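You operate a simulated robot arm through the tools that you are given. There is no shell and no other tool.

Carry out the task below with a simulated robot arm. There is one attempt and no reset: what you move stays moved.

JOB
Wind the basket up and blow its right can dry on the rack.
Fine: stand it in the middle well, lower the air bar, then open the air valve; shut it once the drops are gone and swing the bar up. The other two stay in the basket. Set down upright: pink can. Where these are worked on the way, their far stop is far enough and under half their travel is too little: air bar, air valve of the drying rack.

It is judged by the outcome, as a careful person would: the job done as asked, and still so three seconds after it is handed in. It fails if anything else is knocked over, pushed out of place, dropped, spilled or broken.

ROBOT AND FRAMES
A 7-joint arm with a two-finger parallel gripper, fixed in place. Base frame: the origin is at the foot of the arm, x ahead of it, y to its left, z up. Readings come in cm, degrees, newtons and seconds.
Its first joint turns from -132.0 to 132.0 degrees. Payload 3.91 kg.
The TCP is the grasp point between the finger pads, 3 cm short of the fingertips. In the tool frame z runs along the fingers and y along their closing line. Largest opening 11 cm; finger width 2, thickness 1; the body of the gripper, 4.8 by 11.2 cm, starts 5.5 cm behind the TCP.
Orientation is that of the tool frame in the base frame, as a unit quaternion [w, x, y, z]. With the fingers straight down and closing along the base's y, the tool's x points along the base's -x, its y along +y and its z along -z.

CONTROLS
- The arm moves only by the tool servo_tool. Its argument "deltas" is a list of rows, each an object of numbers (a shift or turn left out is 0, a gripper value left out holds the last): "x", "y", "z": the shift along the tool's x, y, z in units of 40 mm (1.0 is 40 mm); "ax", "ay", "az": the turn, a rotation vector about the tool's x, y, z in units of 5 degrees (1.0 is 5 degrees); "claw": the opening, from 0 (shut) to 1 (fully open). In form: [{"x": .., "y": .., "z": .., "ax": .., "ay": .., "az": .., "claw": ..}, ...]. A call has 1 to 20 rows; each row shifts and turns the commanded pose from where the row before left it, along the tool's axes as they then stand. A call with a number of a shift or a turn outside -1 to 1 is refused whole. Each row takes 0.2 s and may step no farther than 5 cm and 8.6 degrees from the row before; otherwise, or with a gripper value out of range, the whole call is refused. A pose out of reach is approached as far as the arm can. The call stops where the force on the tool passes 90 N (or 10 N more than at its start, if that is more) or the arm is blocked; 0.2 s more then pass. The fingers move at their own pace (about 10.8 cm/s each) and stop on an object; they squeeze with about 37 N. The grip force told is the motor's: it shows also when the fingers shut on nothing. Time passes only in rows, and 0.2 s behind the last, so rows that do not move let the fingers close. It gives the time, the measured TCP pose, the force on the tool (base axes), the opening and the grip force at its end, in the units of the frame above (readings bear some noise), with the torque about the TCP (base axes, N m) and any sound that the robot's microphone picked up, and new pictures: "show" is both (left out), scene, wrist or none.
- Cameras (640 x 400 px; columns grow to the right, rows downward): "scene" is fixed at [3.66, 50.8, 137.77]; the picture's right is [-0.23, -0.97, 0.00], its down [0.49, -0.12, -0.87] and it looks along [0.84, -0.20, 0.50] (base axes); focal length 214 px, centre (320, 200). "wrist" rides on the gripper at [7.2, 1.7, -10.3] in the tool frame; the picture's right is [-0.23, 0.97, 0.00], its down [-0.76, -0.18, -0.62] and it looks along [-0.61, -0.14, 0.78] (tool axes); focal length 222 px, centre (320, 200).
- pixel_to_xyz(camera, pixels): for up to 12 pixels [column, row] of the newest picture of that camera ("zoom" is the newest enlarged one), the place [x, y, z] in the base frame of the surface seen there, good to about 0.2 cm, but the place of the scene camera against the robot may be out by one fixed shift of up to 1.8 cm in any direction. It takes no simulated time.
- inspect(camera, box): a new picture of the part [left, top, right, bottom] of that camera's present view, enlarged. It takes no simulated time.
- hand_in(): hands the job in; it is judged then, once.

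Leave the gripper open and the arm clear of the work at the hand-in unless told otherwise.

The tools are called after "Call:" by a JSON object that holds its "fn" and its "kwargs". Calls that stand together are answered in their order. servo_tool: Moves the arm, as the interface text tells. Its arguments: {"type":"object","properties":{"deltas":{"type":"array"},"show":{"type":"string","enum":["both","scene","wrist","none"]}},"required":["deltas"]} The other tools are called the same way: pixel_to_xyz (camera, pixels) gives the place of the surface under pixels of a picture; inspect (camera, box) takes an enlarged picture of a part of a camera's view; hand_in () hands the job in.

At the start:

```text
time_s: 0.0
eef_pos: [33.64, 43.17, 155.86]
ee_rot: [0.0, -0.001, 1.0, -0.001]
wrist_force: [0.2, -0.2, 0.8]
moment: [0.03, -0.02, 0.0]
grip_width: 10.99
gripper_force: 0.1
```

scene: 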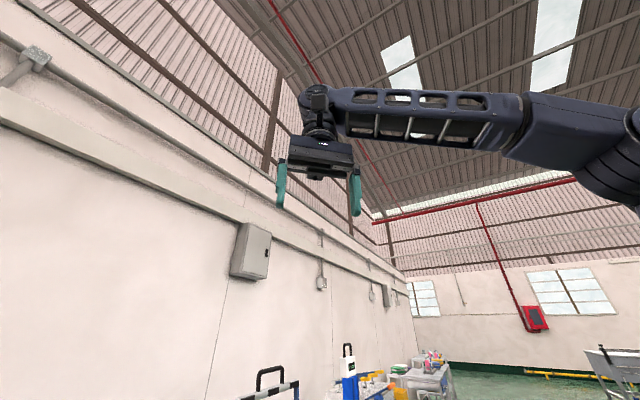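
wrist: 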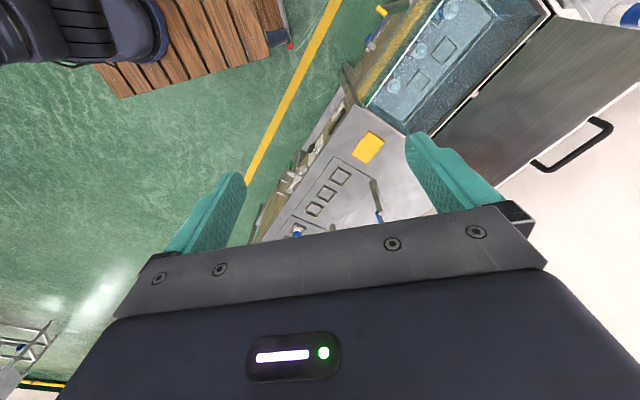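

The scene camera looks mostly up at the roof, so the wrist picture matters. In it I see a bench with wells (around 320,195), a yellow thing (368,147) and a blue tank (430,60). I'll enlarge parts of both pictures.

Call:
{"fn": "inspect", "kwargs": {"camera": "wrist", "box": [240, 100, 440, 240]}}

Call:
{"fn": "inspect", "kwargs": {"camera": "wrist", "box": [340, 0, 560, 140]}}

Call:
{"fn": "inspect", "kwargs": {"camera": "scene", "box": [230, 330, 470, 400]}}

```text
2.86 times, centred on (340, 170) of wrist
```

zoom: 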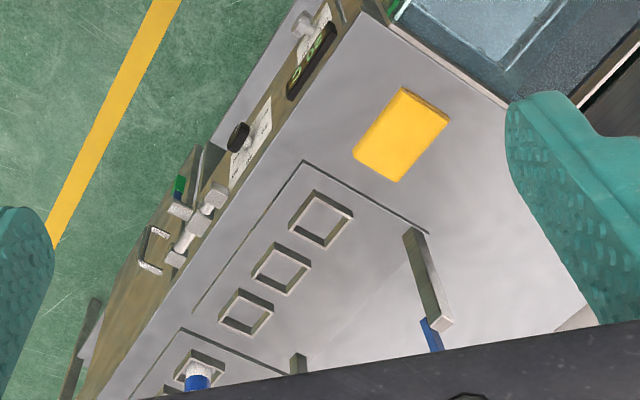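

```text
2.86 times, centred on (450, 70) of wrist
```

zoom: 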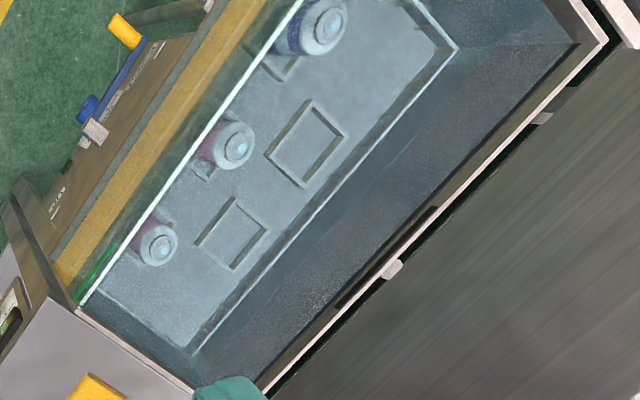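

```text
2.67 times, centred on (350, 365) of scene
```

zoom: 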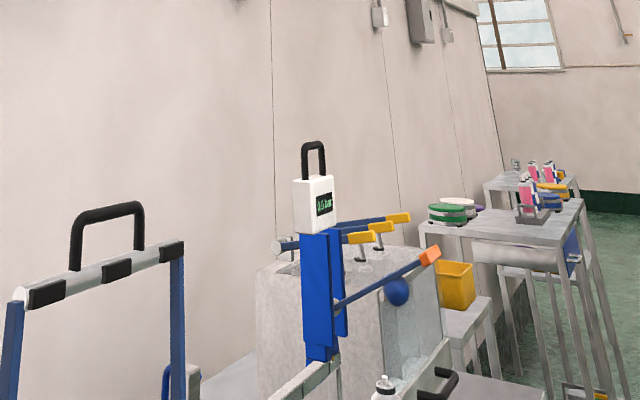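

I'll measure a number of points in the wrist picture to lay out the bench, tank and basket.

Call:
{"fn": "pixel_to_xyz", "kwargs": {"camera": "wrist", "pixels": [[368, 147], [341, 176], [327, 194], [314, 209], [450, 10], [420, 51], [393, 84], [445, 48], [420, 80], [380, 14], [371, 47], [375, 200]]}}

Call:
{"fn": "pixel_to_xyz", "kwargs": {"camera": "wrist", "pixels": [[323, 148], [300, 170], [288, 190], [280, 195], [297, 232], [370, 215], [540, 10], [470, 95], [598, 125], [365, 105], [333, 228], [200, 40]]}}

```text
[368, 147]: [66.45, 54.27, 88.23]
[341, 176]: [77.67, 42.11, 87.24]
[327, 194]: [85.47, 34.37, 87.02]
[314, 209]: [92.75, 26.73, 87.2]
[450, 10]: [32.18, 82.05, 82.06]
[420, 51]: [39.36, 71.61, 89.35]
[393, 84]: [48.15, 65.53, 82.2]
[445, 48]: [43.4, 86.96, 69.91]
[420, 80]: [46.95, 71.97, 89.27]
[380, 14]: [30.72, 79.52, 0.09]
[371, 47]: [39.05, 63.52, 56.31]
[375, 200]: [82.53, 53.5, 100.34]
```

```text
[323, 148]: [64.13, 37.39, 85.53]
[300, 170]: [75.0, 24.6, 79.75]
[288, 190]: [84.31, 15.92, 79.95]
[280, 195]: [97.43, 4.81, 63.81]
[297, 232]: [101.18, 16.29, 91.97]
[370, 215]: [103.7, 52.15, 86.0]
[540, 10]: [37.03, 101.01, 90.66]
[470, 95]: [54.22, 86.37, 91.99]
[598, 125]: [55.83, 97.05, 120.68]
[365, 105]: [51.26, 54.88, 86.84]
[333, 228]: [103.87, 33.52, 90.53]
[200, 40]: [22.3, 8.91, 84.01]
```

The station runs diagonally: tank at left around (42,78), rack at right around (85,34), front facing the arm. I'll turn the tool 45° about the vertical so that the wrist camera squares up to the station.

Call:
{"fn": "servo_tool", "kwargs": {"deltas": [{"az": -1}, {"az": -1}, {"az": -1}, {"az": -1}, {"az": -1}, {"az": -1}, {"az": -1}, {"az": -1}, {"az": -1}], "show": "both"}}

```text
time_s: 2.0
eef_pos: [33.79, 43.29, 155.89]
ee_rot: [0.0, -0.384, 0.923, -0.001]
wrist_force: [0.4, 0.0, 0.2]
moment: [0.0, 0.0, -0.04]
grip_width: 10.99
gripper_force: 0.1
```

scene: 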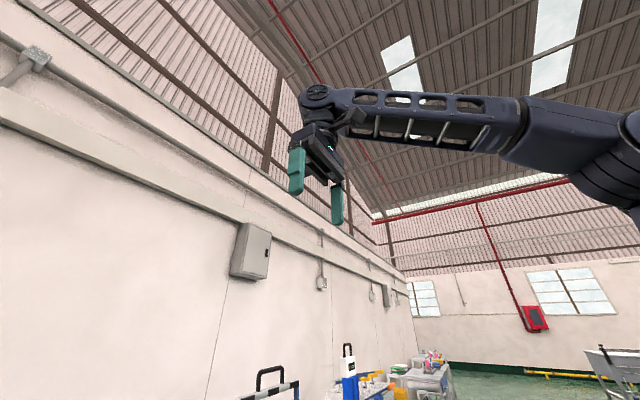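
wrist: 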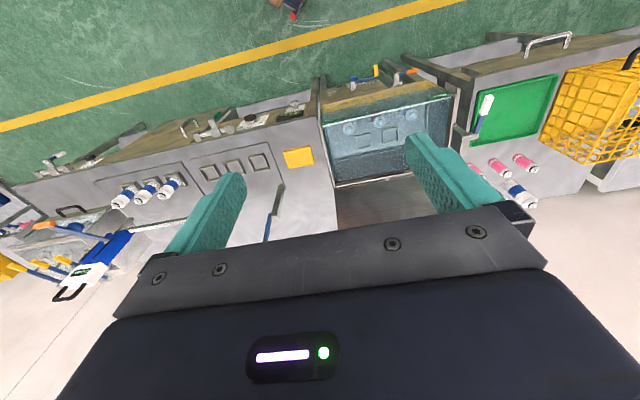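

Now the station is squared up in the wrist picture (upside down: picture right is the arm's left). I'll enlarge the tank (320-460, 60-190), the rack (190-310, 90-240), and the neighbours.

Call:
{"fn": "inspect", "kwargs": {"camera": "wrist", "box": [300, 55, 470, 190]}}

Call:
{"fn": "inspect", "kwargs": {"camera": "wrist", "box": [160, 90, 340, 245]}}

Call:
{"fn": "inspect", "kwargs": {"camera": "wrist", "box": [0, 100, 220, 300]}}

Call:
{"fn": "inspect", "kwargs": {"camera": "wrist", "box": [440, 20, 640, 220]}}

```text
2.96 times, centred on (385, 122) of wrist
```

zoom: 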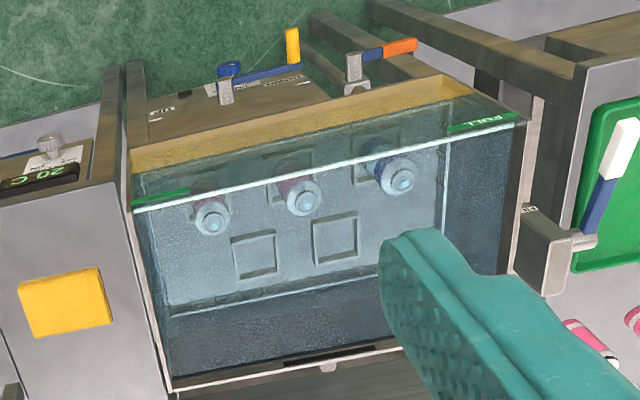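

```text
2.58 times, centred on (250, 168) of wrist
```

zoom: 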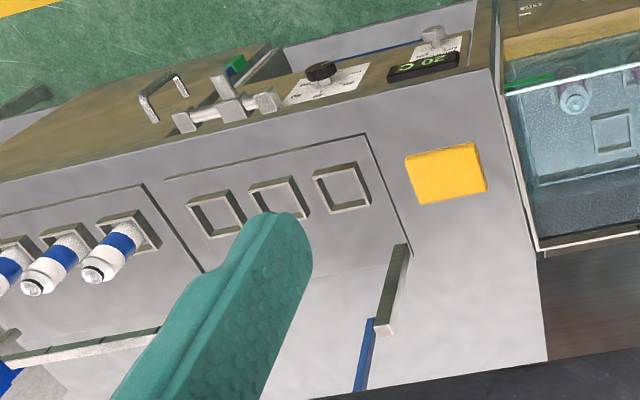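

```text
2.00 times, centred on (110, 200) of wrist
```

zoom: 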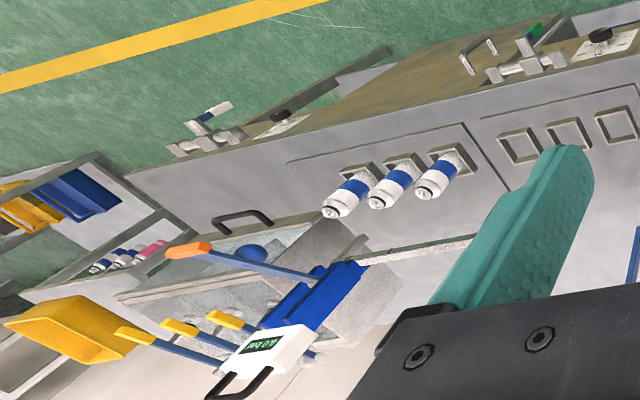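

```text
2.00 times, centred on (540, 120) of wrist
```

zoom: 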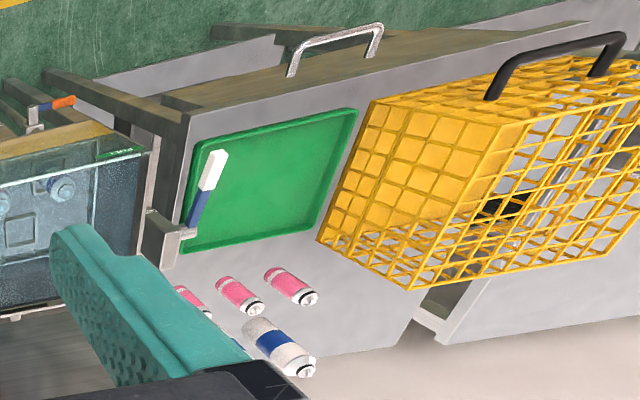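

The tank holds the basket with a pink (picture left, the arm's right), a pink and a navy can. Near (490,110) is a crank-like handle with a blue arm and white grip. I'll measure key points.

Call:
{"fn": "pixel_to_xyz", "kwargs": {"camera": "wrist", "pixels": [[486, 104], [479, 125], [470, 137], [349, 128], [378, 122], [405, 116], [362, 82], [378, 70], [395, 78], [410, 71], [345, 110], [430, 100]]}}

Call:
{"fn": "pixel_to_xyz", "kwargs": {"camera": "wrist", "pixels": [[272, 170], [265, 230], [249, 110], [234, 122], [214, 133], [212, 124], [207, 115], [226, 108], [235, 128], [283, 100], [268, 183], [280, 105]]}}

```text
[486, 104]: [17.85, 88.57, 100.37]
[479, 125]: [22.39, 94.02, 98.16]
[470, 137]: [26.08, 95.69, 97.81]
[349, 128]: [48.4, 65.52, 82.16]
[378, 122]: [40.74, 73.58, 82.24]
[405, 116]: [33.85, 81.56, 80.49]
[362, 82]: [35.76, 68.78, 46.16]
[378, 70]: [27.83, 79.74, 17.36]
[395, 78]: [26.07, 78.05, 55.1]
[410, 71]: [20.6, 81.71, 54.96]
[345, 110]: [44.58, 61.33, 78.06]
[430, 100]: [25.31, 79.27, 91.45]
```

```text
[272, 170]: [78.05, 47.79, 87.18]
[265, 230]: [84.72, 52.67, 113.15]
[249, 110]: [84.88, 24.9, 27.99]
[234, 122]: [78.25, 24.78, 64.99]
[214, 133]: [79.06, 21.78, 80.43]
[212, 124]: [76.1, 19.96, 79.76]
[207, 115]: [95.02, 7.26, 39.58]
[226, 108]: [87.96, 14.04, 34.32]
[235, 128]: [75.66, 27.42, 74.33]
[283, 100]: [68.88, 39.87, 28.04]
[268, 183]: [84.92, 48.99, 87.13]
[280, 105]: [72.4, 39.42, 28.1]
```

The crank's box is near (26,96,98) and its white grip near (18,89,100). I'll move the camera left and lower to look at it and at the tank.

Call:
{"fn": "servo_tool", "kwargs": {"deltas": [{"y": 0.9, "x": -0.2, "z": 0.5}, {"y": 0.9, "x": -0.2, "z": 0.5}, {"y": 0.9, "x": -0.2, "z": 0.5}, {"y": 0.9, "x": -0.2, "z": 0.5}, {"y": 0.9, "x": -0.2, "z": 0.5}, {"y": 0.9, "x": -0.2, "z": 0.5}, {"y": 0.9, "x": -0.2, "z": 0.5}, {"y": 0.9, "x": -0.2, "z": 0.5}], "show": "both"}}

```text
time_s: 3.8
eef_pos: [17.8, 68.22, 139.86]
ee_rot: [0.0, -0.383, 0.924, 0.001]
wrist_force: [0.3, -0.8, 0.8]
moment: [0.07, 0.03, 0.0]
grip_width: 10.98
gripper_force: 0.2
```

scene: 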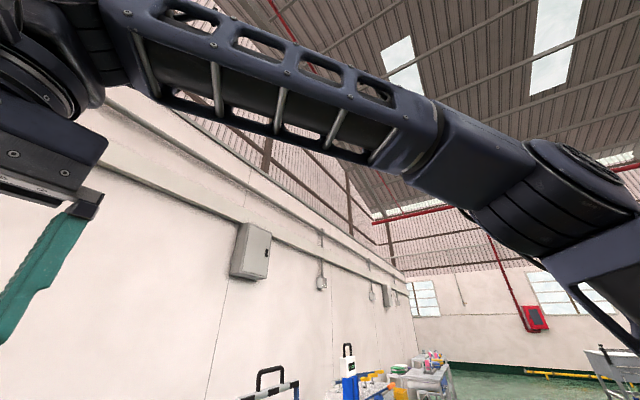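
wrist: 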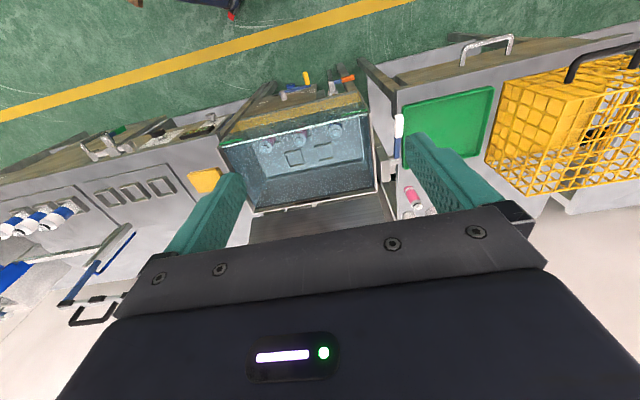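

I'll enlarge the tank with the crank beside it (210-420, 60-220).

Call:
{"fn": "inspect", "kwargs": {"camera": "wrist", "box": [340, 60, 450, 220]}}

Call:
{"fn": "inspect", "kwargs": {"camera": "wrist", "box": [210, 60, 390, 215]}}

Call:
{"fn": "inspect", "kwargs": {"camera": "wrist", "box": [20, 160, 220, 330]}}

```text
2.50 times, centred on (395, 140) of wrist
```

zoom: 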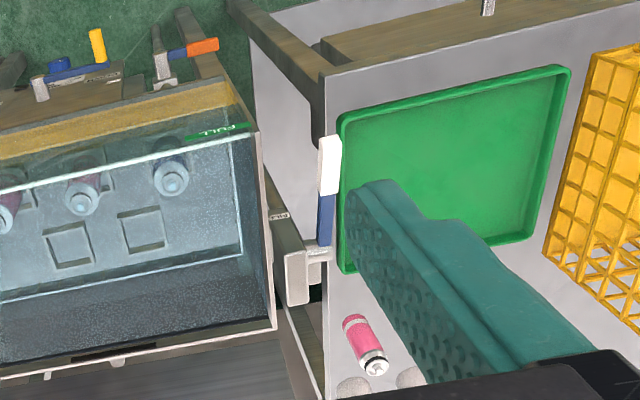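

```text
2.58 times, centred on (300, 138) of wrist
```

zoom: 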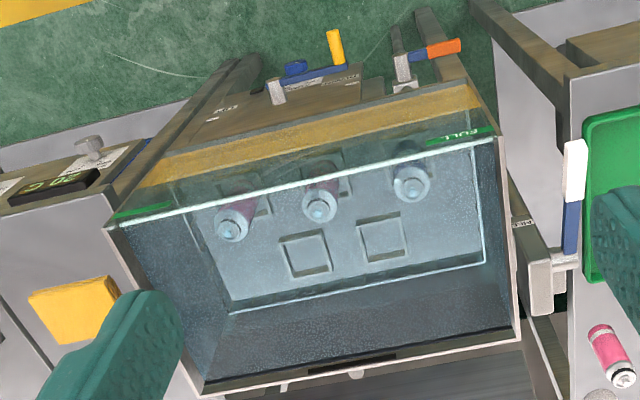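

```text
2.35 times, centred on (120, 245) of wrist
```

zoom: 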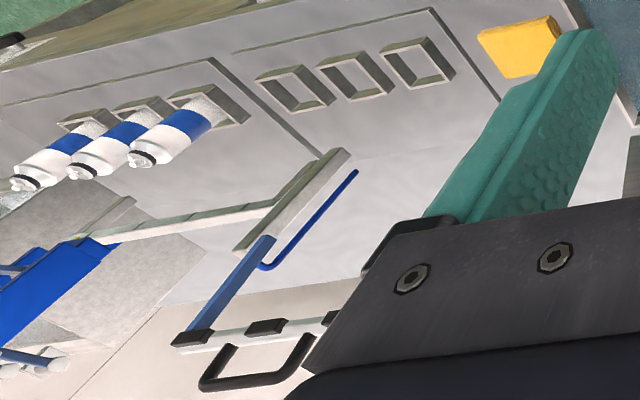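

Now measure the air bar frame with the black handle (zoom around (260,360)), post and wells.

Call:
{"fn": "pixel_to_xyz", "kwargs": {"camera": "zoom", "pixels": [[255, 385], [215, 370], [300, 350], [195, 335], [265, 327], [250, 260], [330, 160], [345, 190], [120, 222], [100, 240], [290, 95], [415, 65]]}}

Call:
{"fn": "pixel_to_xyz", "kwargs": {"camera": "wrist", "pixels": [[398, 124], [396, 148], [391, 166], [383, 150], [370, 190], [250, 210], [376, 195], [290, 208], [222, 147], [370, 112], [265, 148], [301, 141]]}}

```text
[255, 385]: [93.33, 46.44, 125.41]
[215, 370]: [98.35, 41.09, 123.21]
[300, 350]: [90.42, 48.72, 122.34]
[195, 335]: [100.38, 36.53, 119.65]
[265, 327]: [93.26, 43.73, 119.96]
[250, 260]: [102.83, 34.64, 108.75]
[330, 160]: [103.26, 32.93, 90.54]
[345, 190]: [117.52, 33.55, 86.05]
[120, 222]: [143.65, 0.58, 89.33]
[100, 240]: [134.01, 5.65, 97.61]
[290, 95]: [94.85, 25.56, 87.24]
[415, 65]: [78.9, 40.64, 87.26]
```

```text
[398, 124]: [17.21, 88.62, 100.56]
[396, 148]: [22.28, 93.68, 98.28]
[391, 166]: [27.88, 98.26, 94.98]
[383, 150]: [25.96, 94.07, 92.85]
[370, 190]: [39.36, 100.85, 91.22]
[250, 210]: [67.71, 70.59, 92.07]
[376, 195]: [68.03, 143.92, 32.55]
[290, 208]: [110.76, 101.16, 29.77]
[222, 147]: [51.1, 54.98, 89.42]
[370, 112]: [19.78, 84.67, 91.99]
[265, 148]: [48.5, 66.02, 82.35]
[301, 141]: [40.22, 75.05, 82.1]
```

The bar (z≈120, n≈97 from the arm along the diagonal) stands up behind the wells; its black handle is at about (93,46,125). I'll travel right along the station toward the rack, high up, and tilt the camera to look more forward.

Call:
{"fn": "servo_tool", "kwargs": {"deltas": [{"y": -1}, {"y": -1}, {"y": -1}, {"y": -1}, {"y": -1}, {"y": -1}, {"y": -1, "ay": -0.5}, {"y": -1, "ay": -0.5}, {"y": -1, "ay": -0.5}, {"y": -1, "ay": -0.5}, {"y": -1, "ay": -0.5}, {"y": -1, "ay": -0.5}, {"y": -1, "ay": -0.5}, {"y": -1, "ay": -0.5}, {"y": -1, "ay": -0.5}, {"y": -1, "ay": -0.5}], "show": "both"}}

```text
time_s: 7.2
eef_pos: [63.18, 22.9, 139.8]
ee_rot: [0.201, -0.374, 0.902, 0.083]
wrist_force: [-0.6, 0.2, 0.3]
moment: [0.0, -0.03, 0.02]
grip_width: 11.02
gripper_force: 0.2
```

scene: 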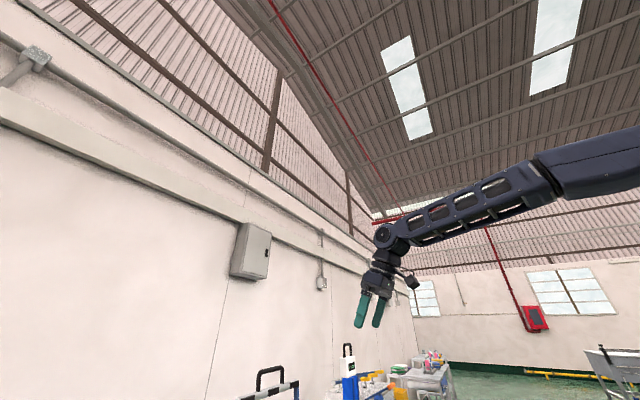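
wrist: 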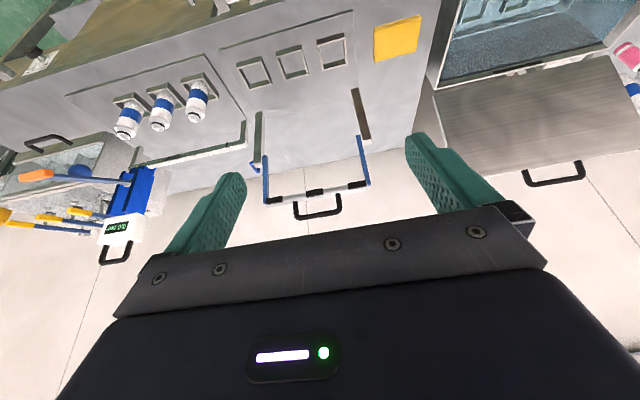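

The rack's frame is now clear: blue arms up from two posts, crossbar with black pads and a black handle at (317,208). I'll enlarge it.

Call:
{"fn": "inspect", "kwargs": {"camera": "wrist", "box": [220, 20, 420, 230]}}

Call:
{"fn": "inspect", "kwargs": {"camera": "wrist", "box": [0, 0, 220, 130]}}

Call:
{"fn": "inspect", "kwargs": {"camera": "wrist", "box": [420, 0, 640, 200]}}

Call:
{"fn": "pixel_to_xyz", "kwargs": {"camera": "wrist", "pixels": [[365, 180], [362, 145], [361, 115], [365, 132], [264, 185], [260, 150], [262, 120], [317, 190], [317, 215], [340, 195], [270, 200], [294, 212]]}}

```text
1.90 times, centred on (320, 125) of wrist
```

zoom: 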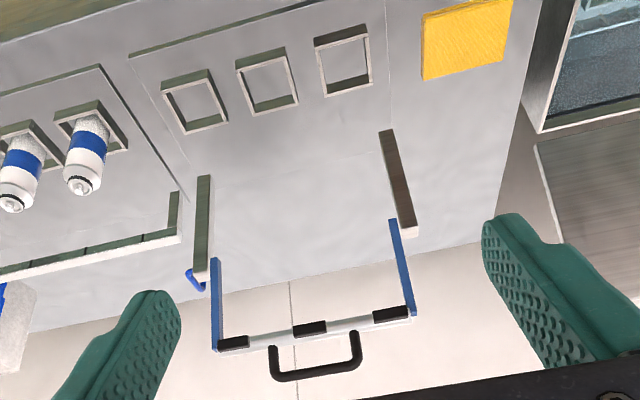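

```text
2.91 times, centred on (110, 65) of wrist
```

zoom: 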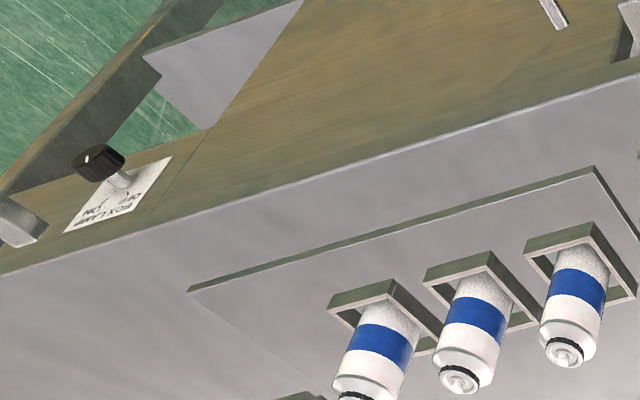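

```text
2.00 times, centred on (530, 100) of wrist
```

zoom: 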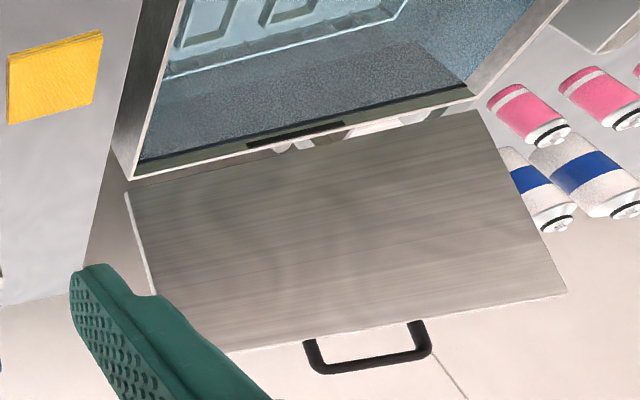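

```text
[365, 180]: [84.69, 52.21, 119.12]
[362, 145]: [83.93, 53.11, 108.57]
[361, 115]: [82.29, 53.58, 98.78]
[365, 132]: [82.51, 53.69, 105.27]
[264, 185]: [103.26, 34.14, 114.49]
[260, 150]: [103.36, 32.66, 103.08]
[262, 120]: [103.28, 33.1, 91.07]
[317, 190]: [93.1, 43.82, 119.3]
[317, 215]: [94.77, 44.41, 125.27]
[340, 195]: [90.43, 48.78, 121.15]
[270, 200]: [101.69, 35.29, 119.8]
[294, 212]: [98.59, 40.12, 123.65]
```

The bar swings on posts whose tops are at z≈105, with the handle ~20 cm above at z≈125. Now I'll lower the camera in front of the bench to see the front-panel controls (air valve, etc.).

Call:
{"fn": "servo_tool", "kwargs": {"deltas": [{"x": 0.546, "z": 0.848, "y": -0.14}, {"x": 0.546, "z": 0.848, "y": -0.14}, {"x": 0.546, "z": 0.848, "y": -0.14}, {"x": 0.546, "z": 0.848, "y": -0.14}, {"x": 0.546, "z": 0.848, "y": -0.14}, {"x": 0.546, "z": 0.848, "y": -0.14}, {"x": 0.546, "z": 0.848, "y": -0.14}, {"x": 0.546, "z": 0.848, "y": -0.14}], "show": "wrist"}}

```text
time_s: 9.0
eef_pos: [63.16, 16.54, 107.8]
ee_rot: [0.201, -0.374, 0.902, 0.083]
wrist_force: [0.3, 0.0, -0.8]
moment: [0.0, 0.01, -0.03]
grip_width: 11.01
gripper_force: 0.0
```

wrist: 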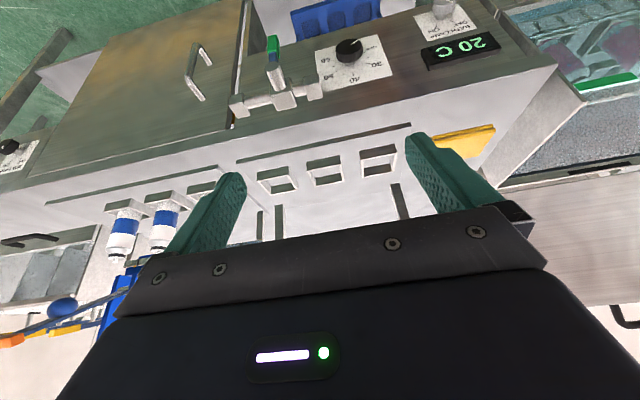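

The front panel comes into view: thermostat dial (350,48), a knob at (443,8), and a valve at (275,85) with a green tab. I'll enlarge it.

Call:
{"fn": "inspect", "kwargs": {"camera": "wrist", "box": [170, 0, 340, 130]}}

Call:
{"fn": "inspect", "kwargs": {"camera": "wrist", "box": [300, 0, 520, 110]}}

Call:
{"fn": "pixel_to_xyz", "kwargs": {"camera": "wrist", "pixels": [[273, 44], [274, 70], [275, 85], [285, 100], [238, 105], [318, 90], [270, 120], [350, 48], [443, 12], [198, 75], [460, 50], [300, 110]]}}

```text
3.08 times, centred on (255, 65) of wrist
```

zoom: 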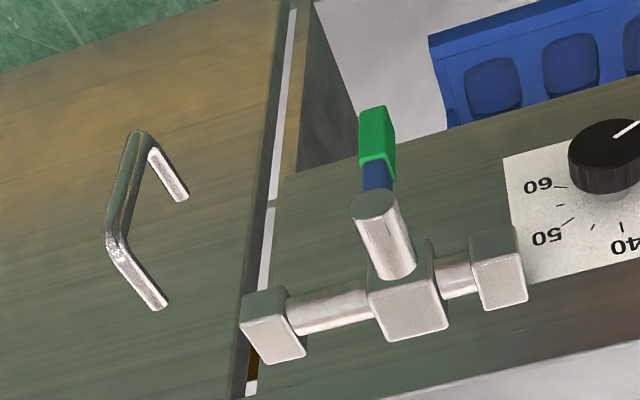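

```text
2.91 times, centred on (410, 55) of wrist
```

zoom: 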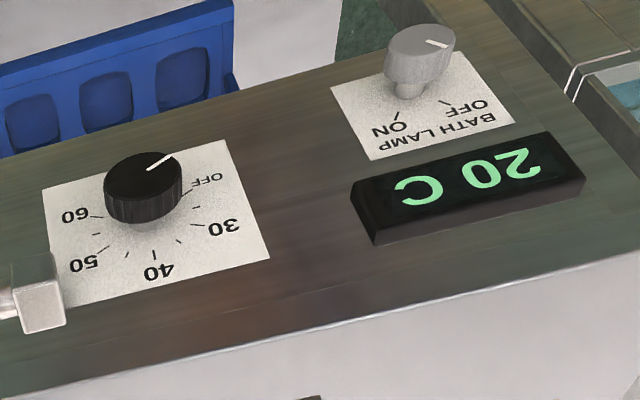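

```text
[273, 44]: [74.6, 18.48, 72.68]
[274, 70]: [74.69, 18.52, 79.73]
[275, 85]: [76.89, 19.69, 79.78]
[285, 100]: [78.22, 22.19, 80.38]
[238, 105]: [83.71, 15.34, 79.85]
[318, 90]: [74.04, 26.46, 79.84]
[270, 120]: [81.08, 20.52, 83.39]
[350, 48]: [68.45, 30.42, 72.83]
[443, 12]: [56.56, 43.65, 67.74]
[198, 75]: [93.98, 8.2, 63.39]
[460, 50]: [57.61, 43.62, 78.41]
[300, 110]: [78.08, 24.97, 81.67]
```

The valve with the green-tipped lever sits at about (75,19,80) with its lever hanging down. I'll tilt and lower the camera further to see the panel and any labels frontally.

Call:
{"fn": "servo_tool", "kwargs": {"deltas": [{"ay": -1}, {"ay": -1}, {"ay": -1}, {"ay": -1}, {"x": 0.7, "z": 0.7}, {"x": 0.7, "z": 0.7}, {"x": 0.7, "z": 0.7}], "show": "wrist"}}

```text
time_s: 10.6
eef_pos: [63.2, 16.62, 96.12]
ee_rot: [0.355, -0.354, 0.853, 0.146]
wrist_force: [-0.7, 0.4, -0.8]
moment: [-0.03, -0.01, 0.02]
grip_width: 10.97
gripper_force: 0.1
```

wrist: 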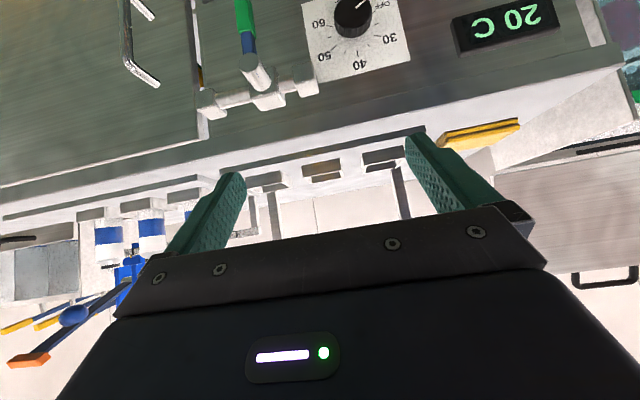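

Call:
{"fn": "inspect", "kwargs": {"camera": "wrist", "box": [150, 0, 350, 130]}}

Call:
{"fn": "pixel_to_xyz", "kwargs": {"camera": "wrist", "pixels": [[243, 10], [247, 45], [255, 78], [262, 72], [268, 100], [250, 66], [215, 110], [300, 80], [230, 60], [240, 2], [352, 15], [205, 60]]}}

```text
3.08 times, centred on (250, 65) of wrist
```

zoom: 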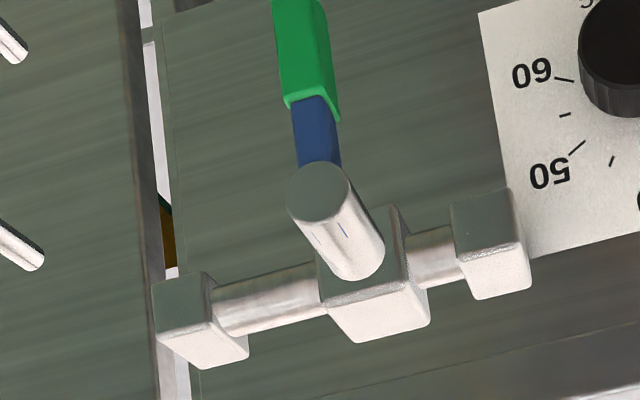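

```text
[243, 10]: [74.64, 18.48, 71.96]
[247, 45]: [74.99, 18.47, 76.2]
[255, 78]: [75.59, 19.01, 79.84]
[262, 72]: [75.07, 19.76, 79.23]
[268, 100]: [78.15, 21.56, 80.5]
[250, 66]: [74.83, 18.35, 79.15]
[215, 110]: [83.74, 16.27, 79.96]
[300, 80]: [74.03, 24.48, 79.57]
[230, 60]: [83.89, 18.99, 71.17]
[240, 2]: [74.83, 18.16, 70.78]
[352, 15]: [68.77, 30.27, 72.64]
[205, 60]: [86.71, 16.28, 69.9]
```

The valve's shaft sticks out toward me at about (75,18.6,79) and the lever hangs below it. I'll look a little lower to see the lever's full length.

Call:
{"fn": "servo_tool", "kwargs": {"deltas": [{"x": 0.7, "z": 0.7}, {"x": 0.7, "z": 0.7}, {"x": 0.5, "z": -0.5, "ay": 1}, {"ay": 1}, {"ay": 1}], "show": "wrist"}}

```text
time_s: 11.8
eef_pos: [61.28, 14.73, 88.06]
ee_rot: [0.239, -0.369, 0.893, 0.098]
wrist_force: [-0.5, -0.1, -0.2]
moment: [0.03, 0.05, 0.03]
grip_width: 10.99
gripper_force: 0.1
```

wrist: 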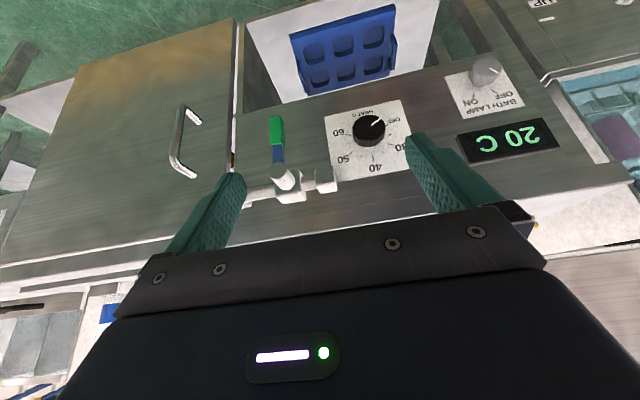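

Call:
{"fn": "inspect", "kwargs": {"camera": "wrist", "box": [220, 80, 440, 220]}}

Call:
{"fn": "inspect", "kwargs": {"camera": "wrist", "box": [440, 0, 640, 200]}}

Call:
{"fn": "pixel_to_xyz", "kwargs": {"camera": "wrist", "pixels": [[276, 120], [276, 132], [277, 145], [279, 158], [283, 178], [277, 117], [283, 125], [270, 130], [295, 195], [325, 183], [260, 192], [545, 75]]}}

```text
2.86 times, centred on (330, 150) of wrist
```

zoom: 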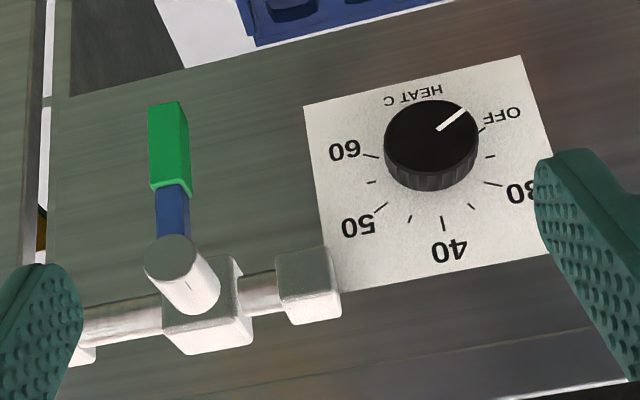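

```text
2.00 times, centred on (540, 100) of wrist
```

zoom: 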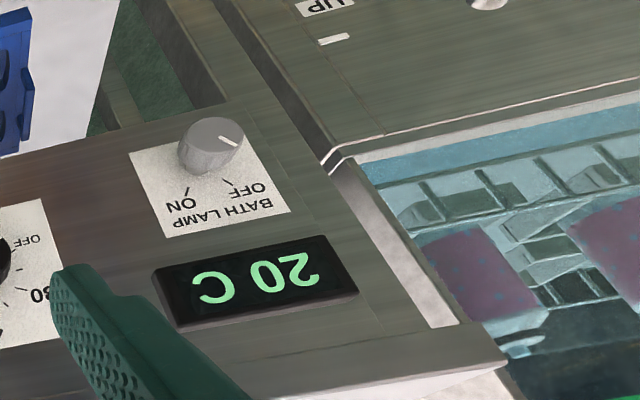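

```text
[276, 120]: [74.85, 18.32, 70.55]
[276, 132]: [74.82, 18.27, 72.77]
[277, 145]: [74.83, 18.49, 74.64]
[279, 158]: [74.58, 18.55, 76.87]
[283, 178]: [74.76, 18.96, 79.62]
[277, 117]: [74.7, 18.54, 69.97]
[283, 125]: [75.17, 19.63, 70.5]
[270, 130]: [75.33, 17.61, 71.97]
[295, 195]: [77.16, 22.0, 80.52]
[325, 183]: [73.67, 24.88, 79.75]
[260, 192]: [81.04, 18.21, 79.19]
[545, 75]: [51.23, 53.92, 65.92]
```

The lever hangs from z≈79 to z≈70. On the tank's front (top right) there is a panel with "UP" and a mark. I'll shift left along the station to look at the tank's front panel.

Call:
{"fn": "servo_tool", "kwargs": {"deltas": [{"y": 1}, {"y": 1}, {"y": 1}, {"y": 1}, {"y": 1}, {"y": 1}, {"y": 1}, {"y": 1}, {"y": 1}, {"y": 1}, {"y": 1}, {"y": 1}, {"y": 1}], "show": "both"}}

```text
time_s: 14.6
eef_pos: [24.21, 51.58, 88.34]
ee_rot: [0.24, -0.369, 0.892, 0.1]
wrist_force: [-0.8, 1.2, -0.3]
moment: [-0.01, -0.07, -0.03]
grip_width: 11.0
gripper_force: 0.1
```

scene: 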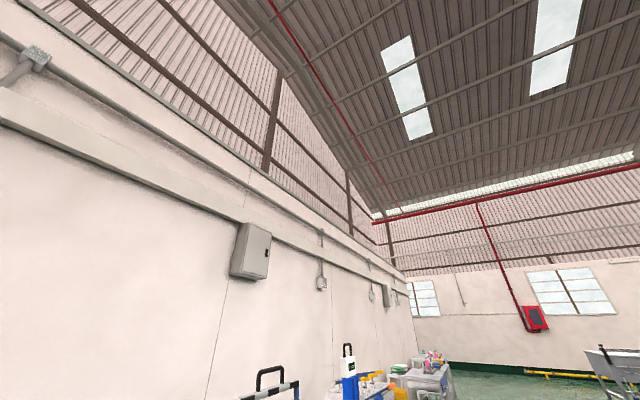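
wrist: 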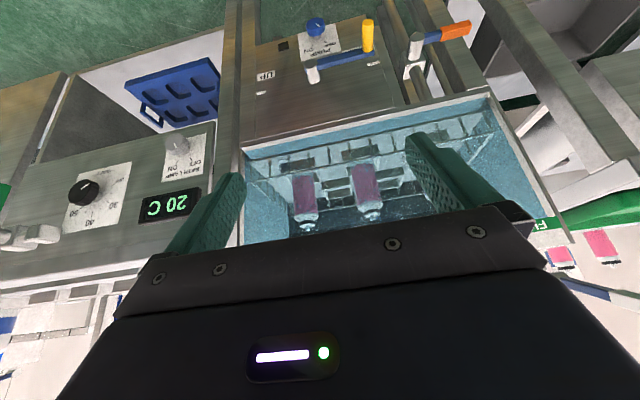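

Call:
{"fn": "inspect", "kwargs": {"camera": "wrist", "box": [240, 0, 480, 140]}}

Call:
{"fn": "inspect", "kwargs": {"camera": "wrist", "box": [230, 90, 440, 240]}}

Call:
{"fn": "pixel_to_xyz", "kwargs": {"camera": "wrist", "pixels": [[315, 68], [320, 30], [345, 57], [368, 35], [368, 48], [320, 55], [265, 75], [375, 60], [262, 92], [413, 45], [455, 32], [285, 47]]}}

```text
2.67 times, centred on (360, 70) of wrist
```

zoom: 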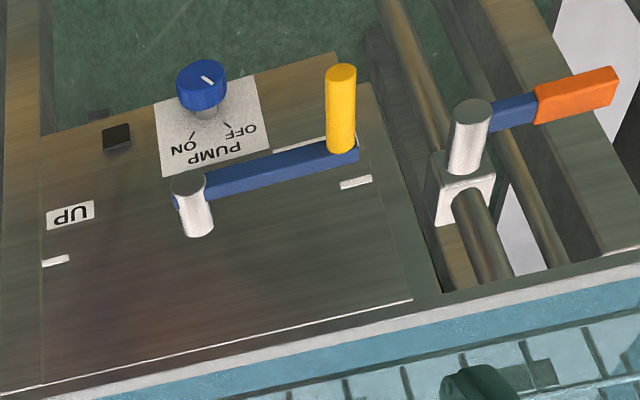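

```text
2.67 times, centred on (335, 165) of wrist
```

zoom: 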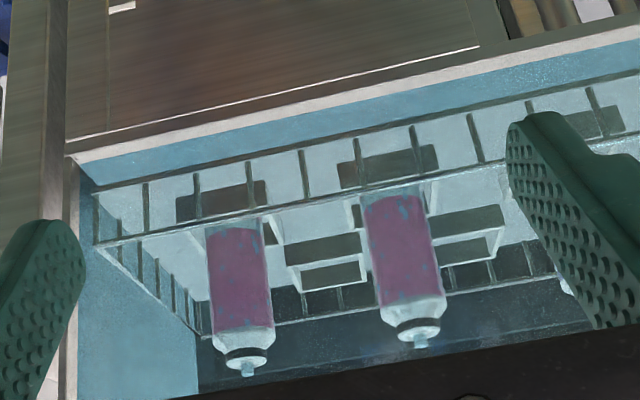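

```text
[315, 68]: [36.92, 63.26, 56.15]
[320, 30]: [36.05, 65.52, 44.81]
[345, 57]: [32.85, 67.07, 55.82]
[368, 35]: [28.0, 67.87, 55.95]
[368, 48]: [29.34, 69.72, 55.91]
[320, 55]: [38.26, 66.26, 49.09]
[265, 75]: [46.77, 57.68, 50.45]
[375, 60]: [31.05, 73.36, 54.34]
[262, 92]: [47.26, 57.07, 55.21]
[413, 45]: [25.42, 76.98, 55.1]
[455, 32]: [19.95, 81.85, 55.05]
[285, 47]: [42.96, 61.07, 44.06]
```

The crank for the basket is on the tank's front: hub at about (37,63,56), blue arm to my left with the yellow grip at (28,68,56); "UP" mark on the right at (47,57,55). The PUMP knob sits below, so the crank goes over the top. I'll measure the grip more precisely.

Call:
{"fn": "inspect", "kwargs": {"camera": "wrist", "box": [300, 0, 400, 80]}}

Call:
{"fn": "pixel_to_xyz", "kwargs": {"camera": "wrist", "pixels": [[367, 22], [367, 27], [363, 35], [372, 35], [368, 42], [369, 52], [356, 54], [330, 62], [312, 75], [310, 62], [360, 42], [318, 22]]}}

```text
5.00 times, centred on (350, 40) of wrist
```

zoom: 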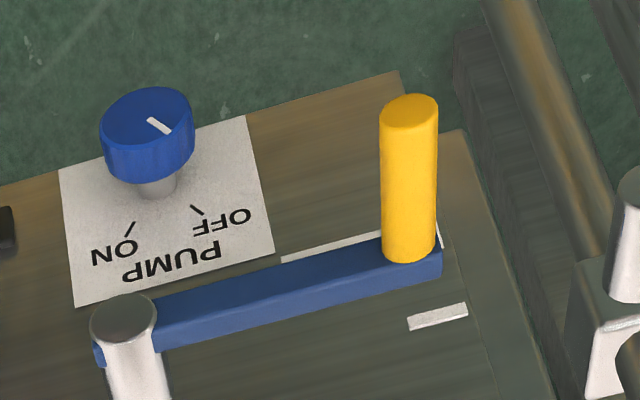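

```text
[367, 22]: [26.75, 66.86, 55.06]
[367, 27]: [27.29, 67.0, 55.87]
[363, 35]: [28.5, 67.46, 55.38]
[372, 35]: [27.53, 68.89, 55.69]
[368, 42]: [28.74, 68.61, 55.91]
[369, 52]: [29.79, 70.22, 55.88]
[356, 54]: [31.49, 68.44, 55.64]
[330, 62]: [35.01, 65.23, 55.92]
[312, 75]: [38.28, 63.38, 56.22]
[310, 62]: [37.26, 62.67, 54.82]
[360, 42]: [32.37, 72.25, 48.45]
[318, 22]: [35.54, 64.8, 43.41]
```

The yellow grip runs from (26.8,66.9) to (29.8,70.2) at z≈55, about 2 cm thick; the crank radius is ≈10.6 cm about a hub at z≈55. I'll reduce the tilt to 20°, half close the claw, and come to a spot above the grip.

Call:
{"fn": "servo_tool", "kwargs": {"deltas": [{"ay": 1, "claw": 0.5}, {"ay": 1}, {"x": -0.219, "z": 0.851, "y": 0.327}, {"x": -0.219, "z": 0.851, "y": 0.327}, {"x": -0.219, "z": 0.851, "y": 0.327}, {"x": -0.219, "z": 0.851, "y": 0.327}, {"x": -0.219, "z": 0.851, "y": 0.327}, {"x": -0.219, "z": 0.851, "y": 0.327}, {"x": -0.219, "z": 0.851, "y": 0.327}], "show": "both"}}

```text
time_s: 16.6
eef_pos: [27.66, 67.85, 67.8]
ee_rot: [0.16, -0.377, 0.91, 0.067]
wrist_force: [-0.9, 0.3, 1.0]
moment: [-0.01, 0.04, -0.02]
grip_width: 5.49
gripper_force: 0.0
```

scene: 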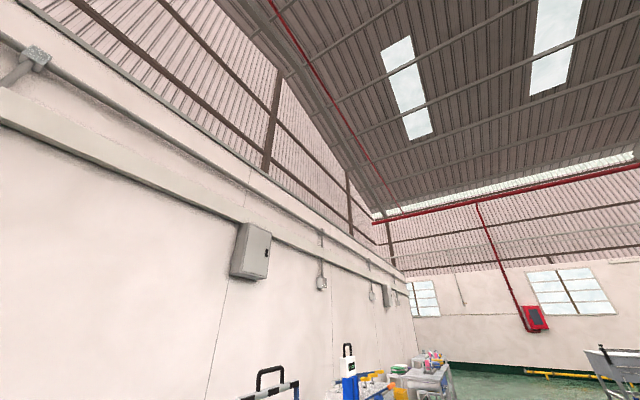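
wrist: 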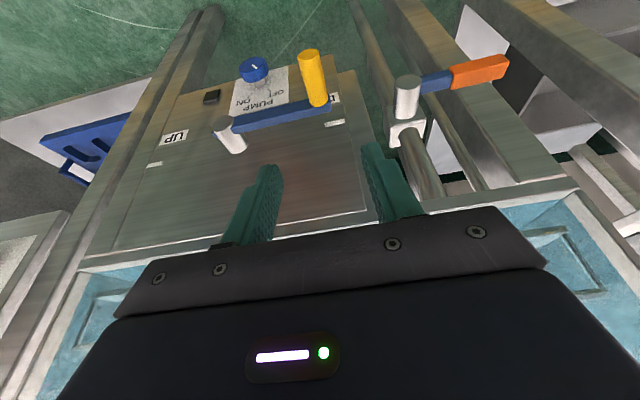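

The fingers are above the grip. I'll re-measure the grip in this nearer picture ((312,75) and its ends) before going down.

Call:
{"fn": "pixel_to_xyz", "kwargs": {"camera": "wrist", "pixels": [[309, 55], [312, 75], [317, 97], [303, 75], [322, 75], [230, 125], [240, 145], [280, 115], [408, 85], [330, 105], [335, 98], [168, 138]]}}

Call:
{"fn": "inspect", "kwargs": {"camera": "wrist", "box": [140, 30, 440, 220]}}

```text
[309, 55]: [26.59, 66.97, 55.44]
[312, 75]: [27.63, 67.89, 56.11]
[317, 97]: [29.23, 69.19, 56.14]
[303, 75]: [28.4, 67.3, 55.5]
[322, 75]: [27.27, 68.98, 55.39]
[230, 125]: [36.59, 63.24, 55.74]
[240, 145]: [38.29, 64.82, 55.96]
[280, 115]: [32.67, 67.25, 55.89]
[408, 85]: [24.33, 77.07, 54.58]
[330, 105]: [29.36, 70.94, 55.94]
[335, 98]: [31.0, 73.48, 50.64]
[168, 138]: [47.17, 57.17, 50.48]
```

```text
2.11 times, centred on (290, 125) of wrist
```

zoom: 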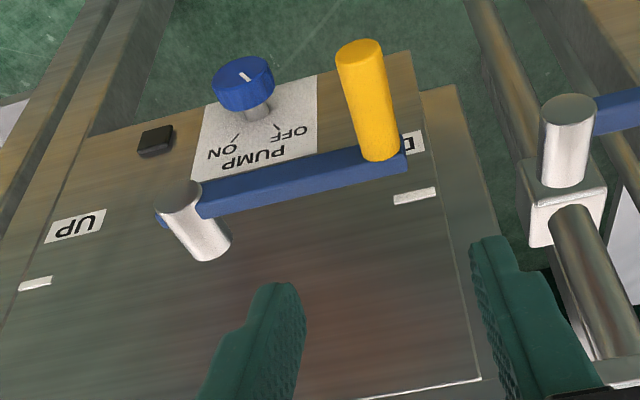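

Descend 12.8 cm straight onto the grip, then close.

Call:
{"fn": "servo_tool", "kwargs": {"deltas": [{"x": 0.262, "z": 0.756}, {"x": 0.262, "z": 0.756}, {"x": 0.262, "z": 0.756}, {"x": 0.262, "z": 0.756}, {"claw": 0.5}], "show": "wrist"}}

```text
time_s: 17.8
eef_pos: [27.96, 67.89, 55.04]
ee_rot: [0.161, -0.377, 0.91, 0.066]
wrist_force: [0.6, -0.4, 0.7]
moment: [-0.02, 0.0, 0.0]
grip_width: 5.51
gripper_force: 0.1
```

wrist: 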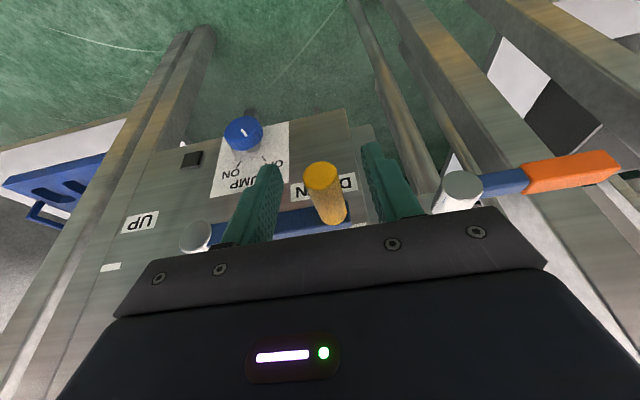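

The yellow grip (325,190) is between the fingers; the label beside it reads "DOWN". Closing on the grip.

Call:
{"fn": "servo_tool", "kwargs": {"deltas": [{"claw": 0}, {"claw": 0}, {"claw": 0}], "show": "wrist"}}

```text
time_s: 18.6
eef_pos: [27.8, 68.11, 55.06]
ee_rot: [0.161, -0.378, 0.909, 0.068]
wrist_force: [-19.2, 26.2, -7.2]
moment: [0.2, 0.0, -1.02]
grip_width: 1.85
gripper_force: 45.2
```

wrist: 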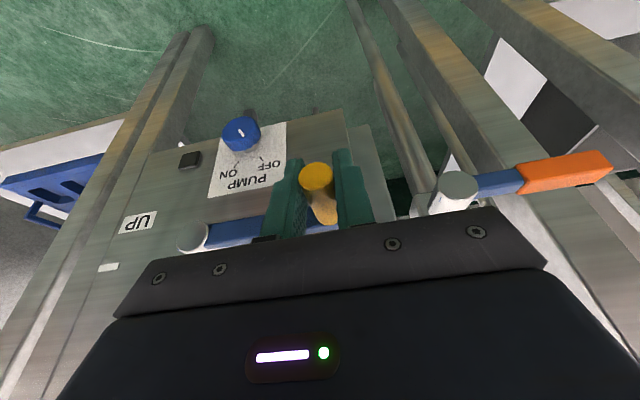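

Gripped (1.85 cm) but with a sideways load of ~32 N: the grip was ~0.2 cm left of my command. I'll measure the hub once more to get the circle right.

Call:
{"fn": "inspect", "kwargs": {"camera": "wrist", "box": [90, 100, 370, 280]}}

Call:
{"fn": "pixel_to_xyz", "kwargs": {"camera": "wrist", "pixels": [[193, 237], [186, 237], [202, 237], [194, 230], [194, 245], [108, 267], [316, 178], [316, 166], [306, 178], [328, 178], [220, 236], [245, 230]]}}

```text
2.22 times, centred on (230, 190) of wrist
```

zoom: 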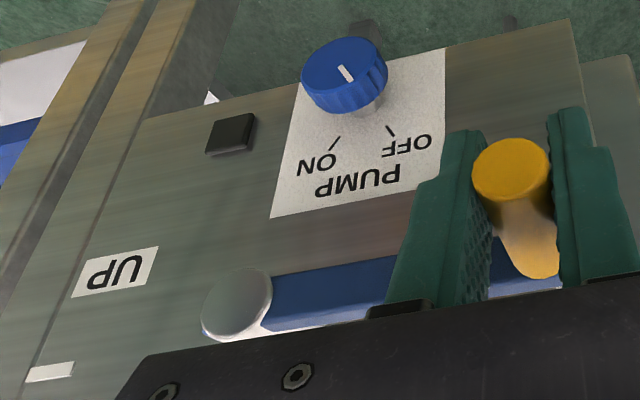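

```text
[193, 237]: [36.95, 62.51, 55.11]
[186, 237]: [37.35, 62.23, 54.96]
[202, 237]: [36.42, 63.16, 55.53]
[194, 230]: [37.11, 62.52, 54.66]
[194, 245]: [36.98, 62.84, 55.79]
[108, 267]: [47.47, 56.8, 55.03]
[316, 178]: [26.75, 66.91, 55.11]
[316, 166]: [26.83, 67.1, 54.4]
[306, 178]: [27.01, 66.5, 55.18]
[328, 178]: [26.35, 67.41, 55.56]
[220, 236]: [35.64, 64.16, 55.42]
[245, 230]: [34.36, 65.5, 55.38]
```

Hub ≈ (u −18.1, z 55.1), radius ≈10.3. I'll relieve the side load by 0.25 cm, then turn the first 20° of the crank (up and slightly right) and read the force.

Call:
{"fn": "servo_tool", "kwargs": {"deltas": [{"y": 0.0625, "claw": 0}, {"y": -0.039, "x": -0.154, "z": -0.422}, {"y": -0.117, "x": -0.149, "z": -0.41}], "show": "wrist"}}

```text
time_s: 19.4
eef_pos: [28.05, 67.7, 58.69]
ee_rot: [0.16, -0.377, 0.91, 0.066]
wrist_force: [-23.5, 19.1, -2.0]
moment: [-0.33, 0.94, -0.17]
grip_width: 1.86
gripper_force: 44.5
```

wrist: 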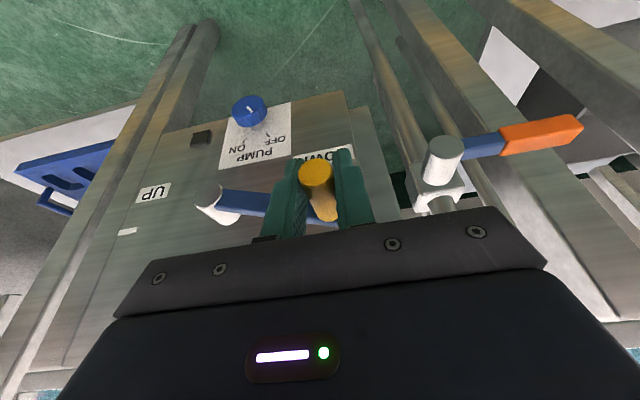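

It turns: the grip rose 3.6 cm, z force is small, with ~30 N outward load, so I bias slightly outward and turn the next 20°.

Call:
{"fn": "servo_tool", "kwargs": {"deltas": [{"y": -0.14, "x": -0.14, "z": -0.384}, {"y": -0.2585, "x": -0.126, "z": -0.347}], "show": "wrist"}}

```text
time_s: 20.0
eef_pos: [29.15, 66.57, 61.78]
ee_rot: [0.161, -0.377, 0.91, 0.067]
wrist_force: [-24.9, 11.8, 9.6]
moment: [-0.46, 0.6, -0.38]
grip_width: 1.86
gripper_force: 44.9
```

wrist: 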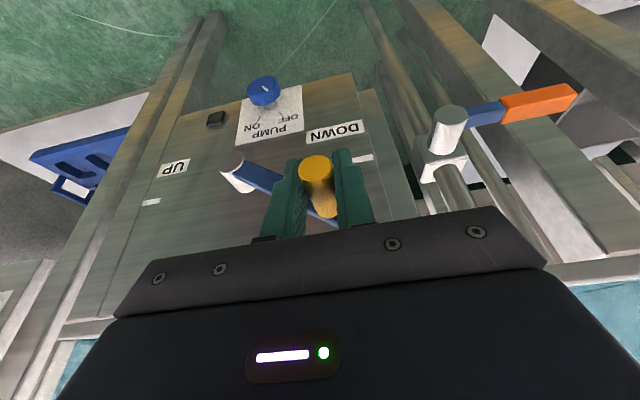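

Circle fit confirms center ≈(u −18.2, z 55.4), R≈10.35. Resistance is only ~9 N. Continue to 80°.

Call:
{"fn": "servo_tool", "kwargs": {"deltas": [{"y": -0.289, "x": -0.118, "z": -0.323}, {"y": -0.3695, "x": -0.0884, "z": -0.243}, {"y": -0.409, "x": -0.065, "z": -0.179}, {"y": -0.436, "x": -0.04, "z": -0.11}], "show": "wrist"}}

```text
time_s: 21.0
eef_pos: [33.77, 62.33, 65.54]
ee_rot: [0.161, -0.376, 0.91, 0.066]
wrist_force: [-8.2, 11.5, 29.9]
moment: [0.31, 0.05, 0.07]
grip_width: 1.85
gripper_force: 44.9
```

wrist: 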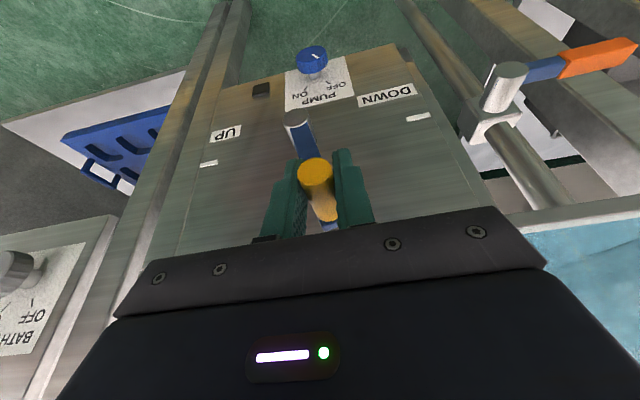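

Near the top (≈79°). Resistance ~14 N. Continue over the top to ≈120°.

Call:
{"fn": "servo_tool", "kwargs": {"deltas": [{"y": -0.449, "x": -0.0305, "z": -0.084}, {"y": -0.449, "x": 0.0134, "z": 0.037}, {"y": -0.436, "x": 0.0356, "z": 0.098}, {"y": -0.409, "x": 0.061, "z": 0.168}], "show": "wrist"}}

```text
time_s: 22.0
eef_pos: [38.42, 57.33, 64.47]
ee_rot: [0.16, -0.378, 0.91, 0.067]
wrist_force: [-1.1, 7.0, 9.7]
moment: [-0.01, 0.36, 0.63]
grip_width: 1.85
gripper_force: 44.8
```

wrist: 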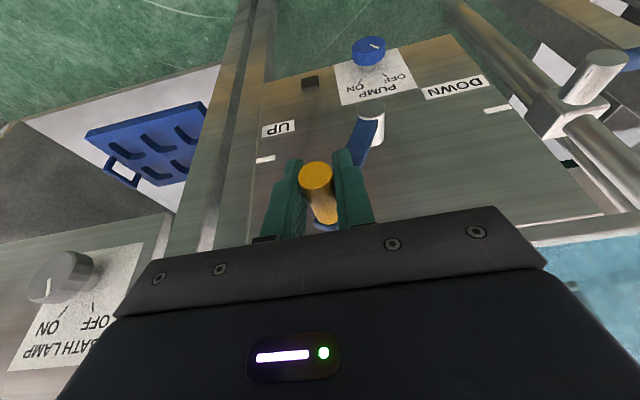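

At ≈118°, forces small. Continue down the right side to ≈160°.

Call:
{"fn": "servo_tool", "kwargs": {"deltas": [{"y": -0.38, "x": 0.0884, "z": 0.243}, {"y": -0.335, "x": 0.109, "z": 0.3}, {"y": -0.27, "x": 0.126, "z": 0.347}, {"y": -0.2, "x": 0.14, "z": 0.384}], "show": "wrist"}}

```text
time_s: 23.0
eef_pos: [41.86, 53.99, 58.93]
ee_rot: [0.159, -0.377, 0.91, 0.066]
wrist_force: [-1.3, -5.5, 6.4]
moment: [-0.11, 0.22, 0.64]
grip_width: 1.84
gripper_force: 45.5
```

wrist: 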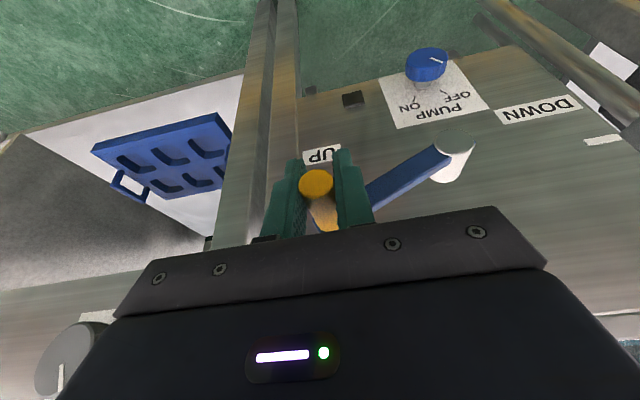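

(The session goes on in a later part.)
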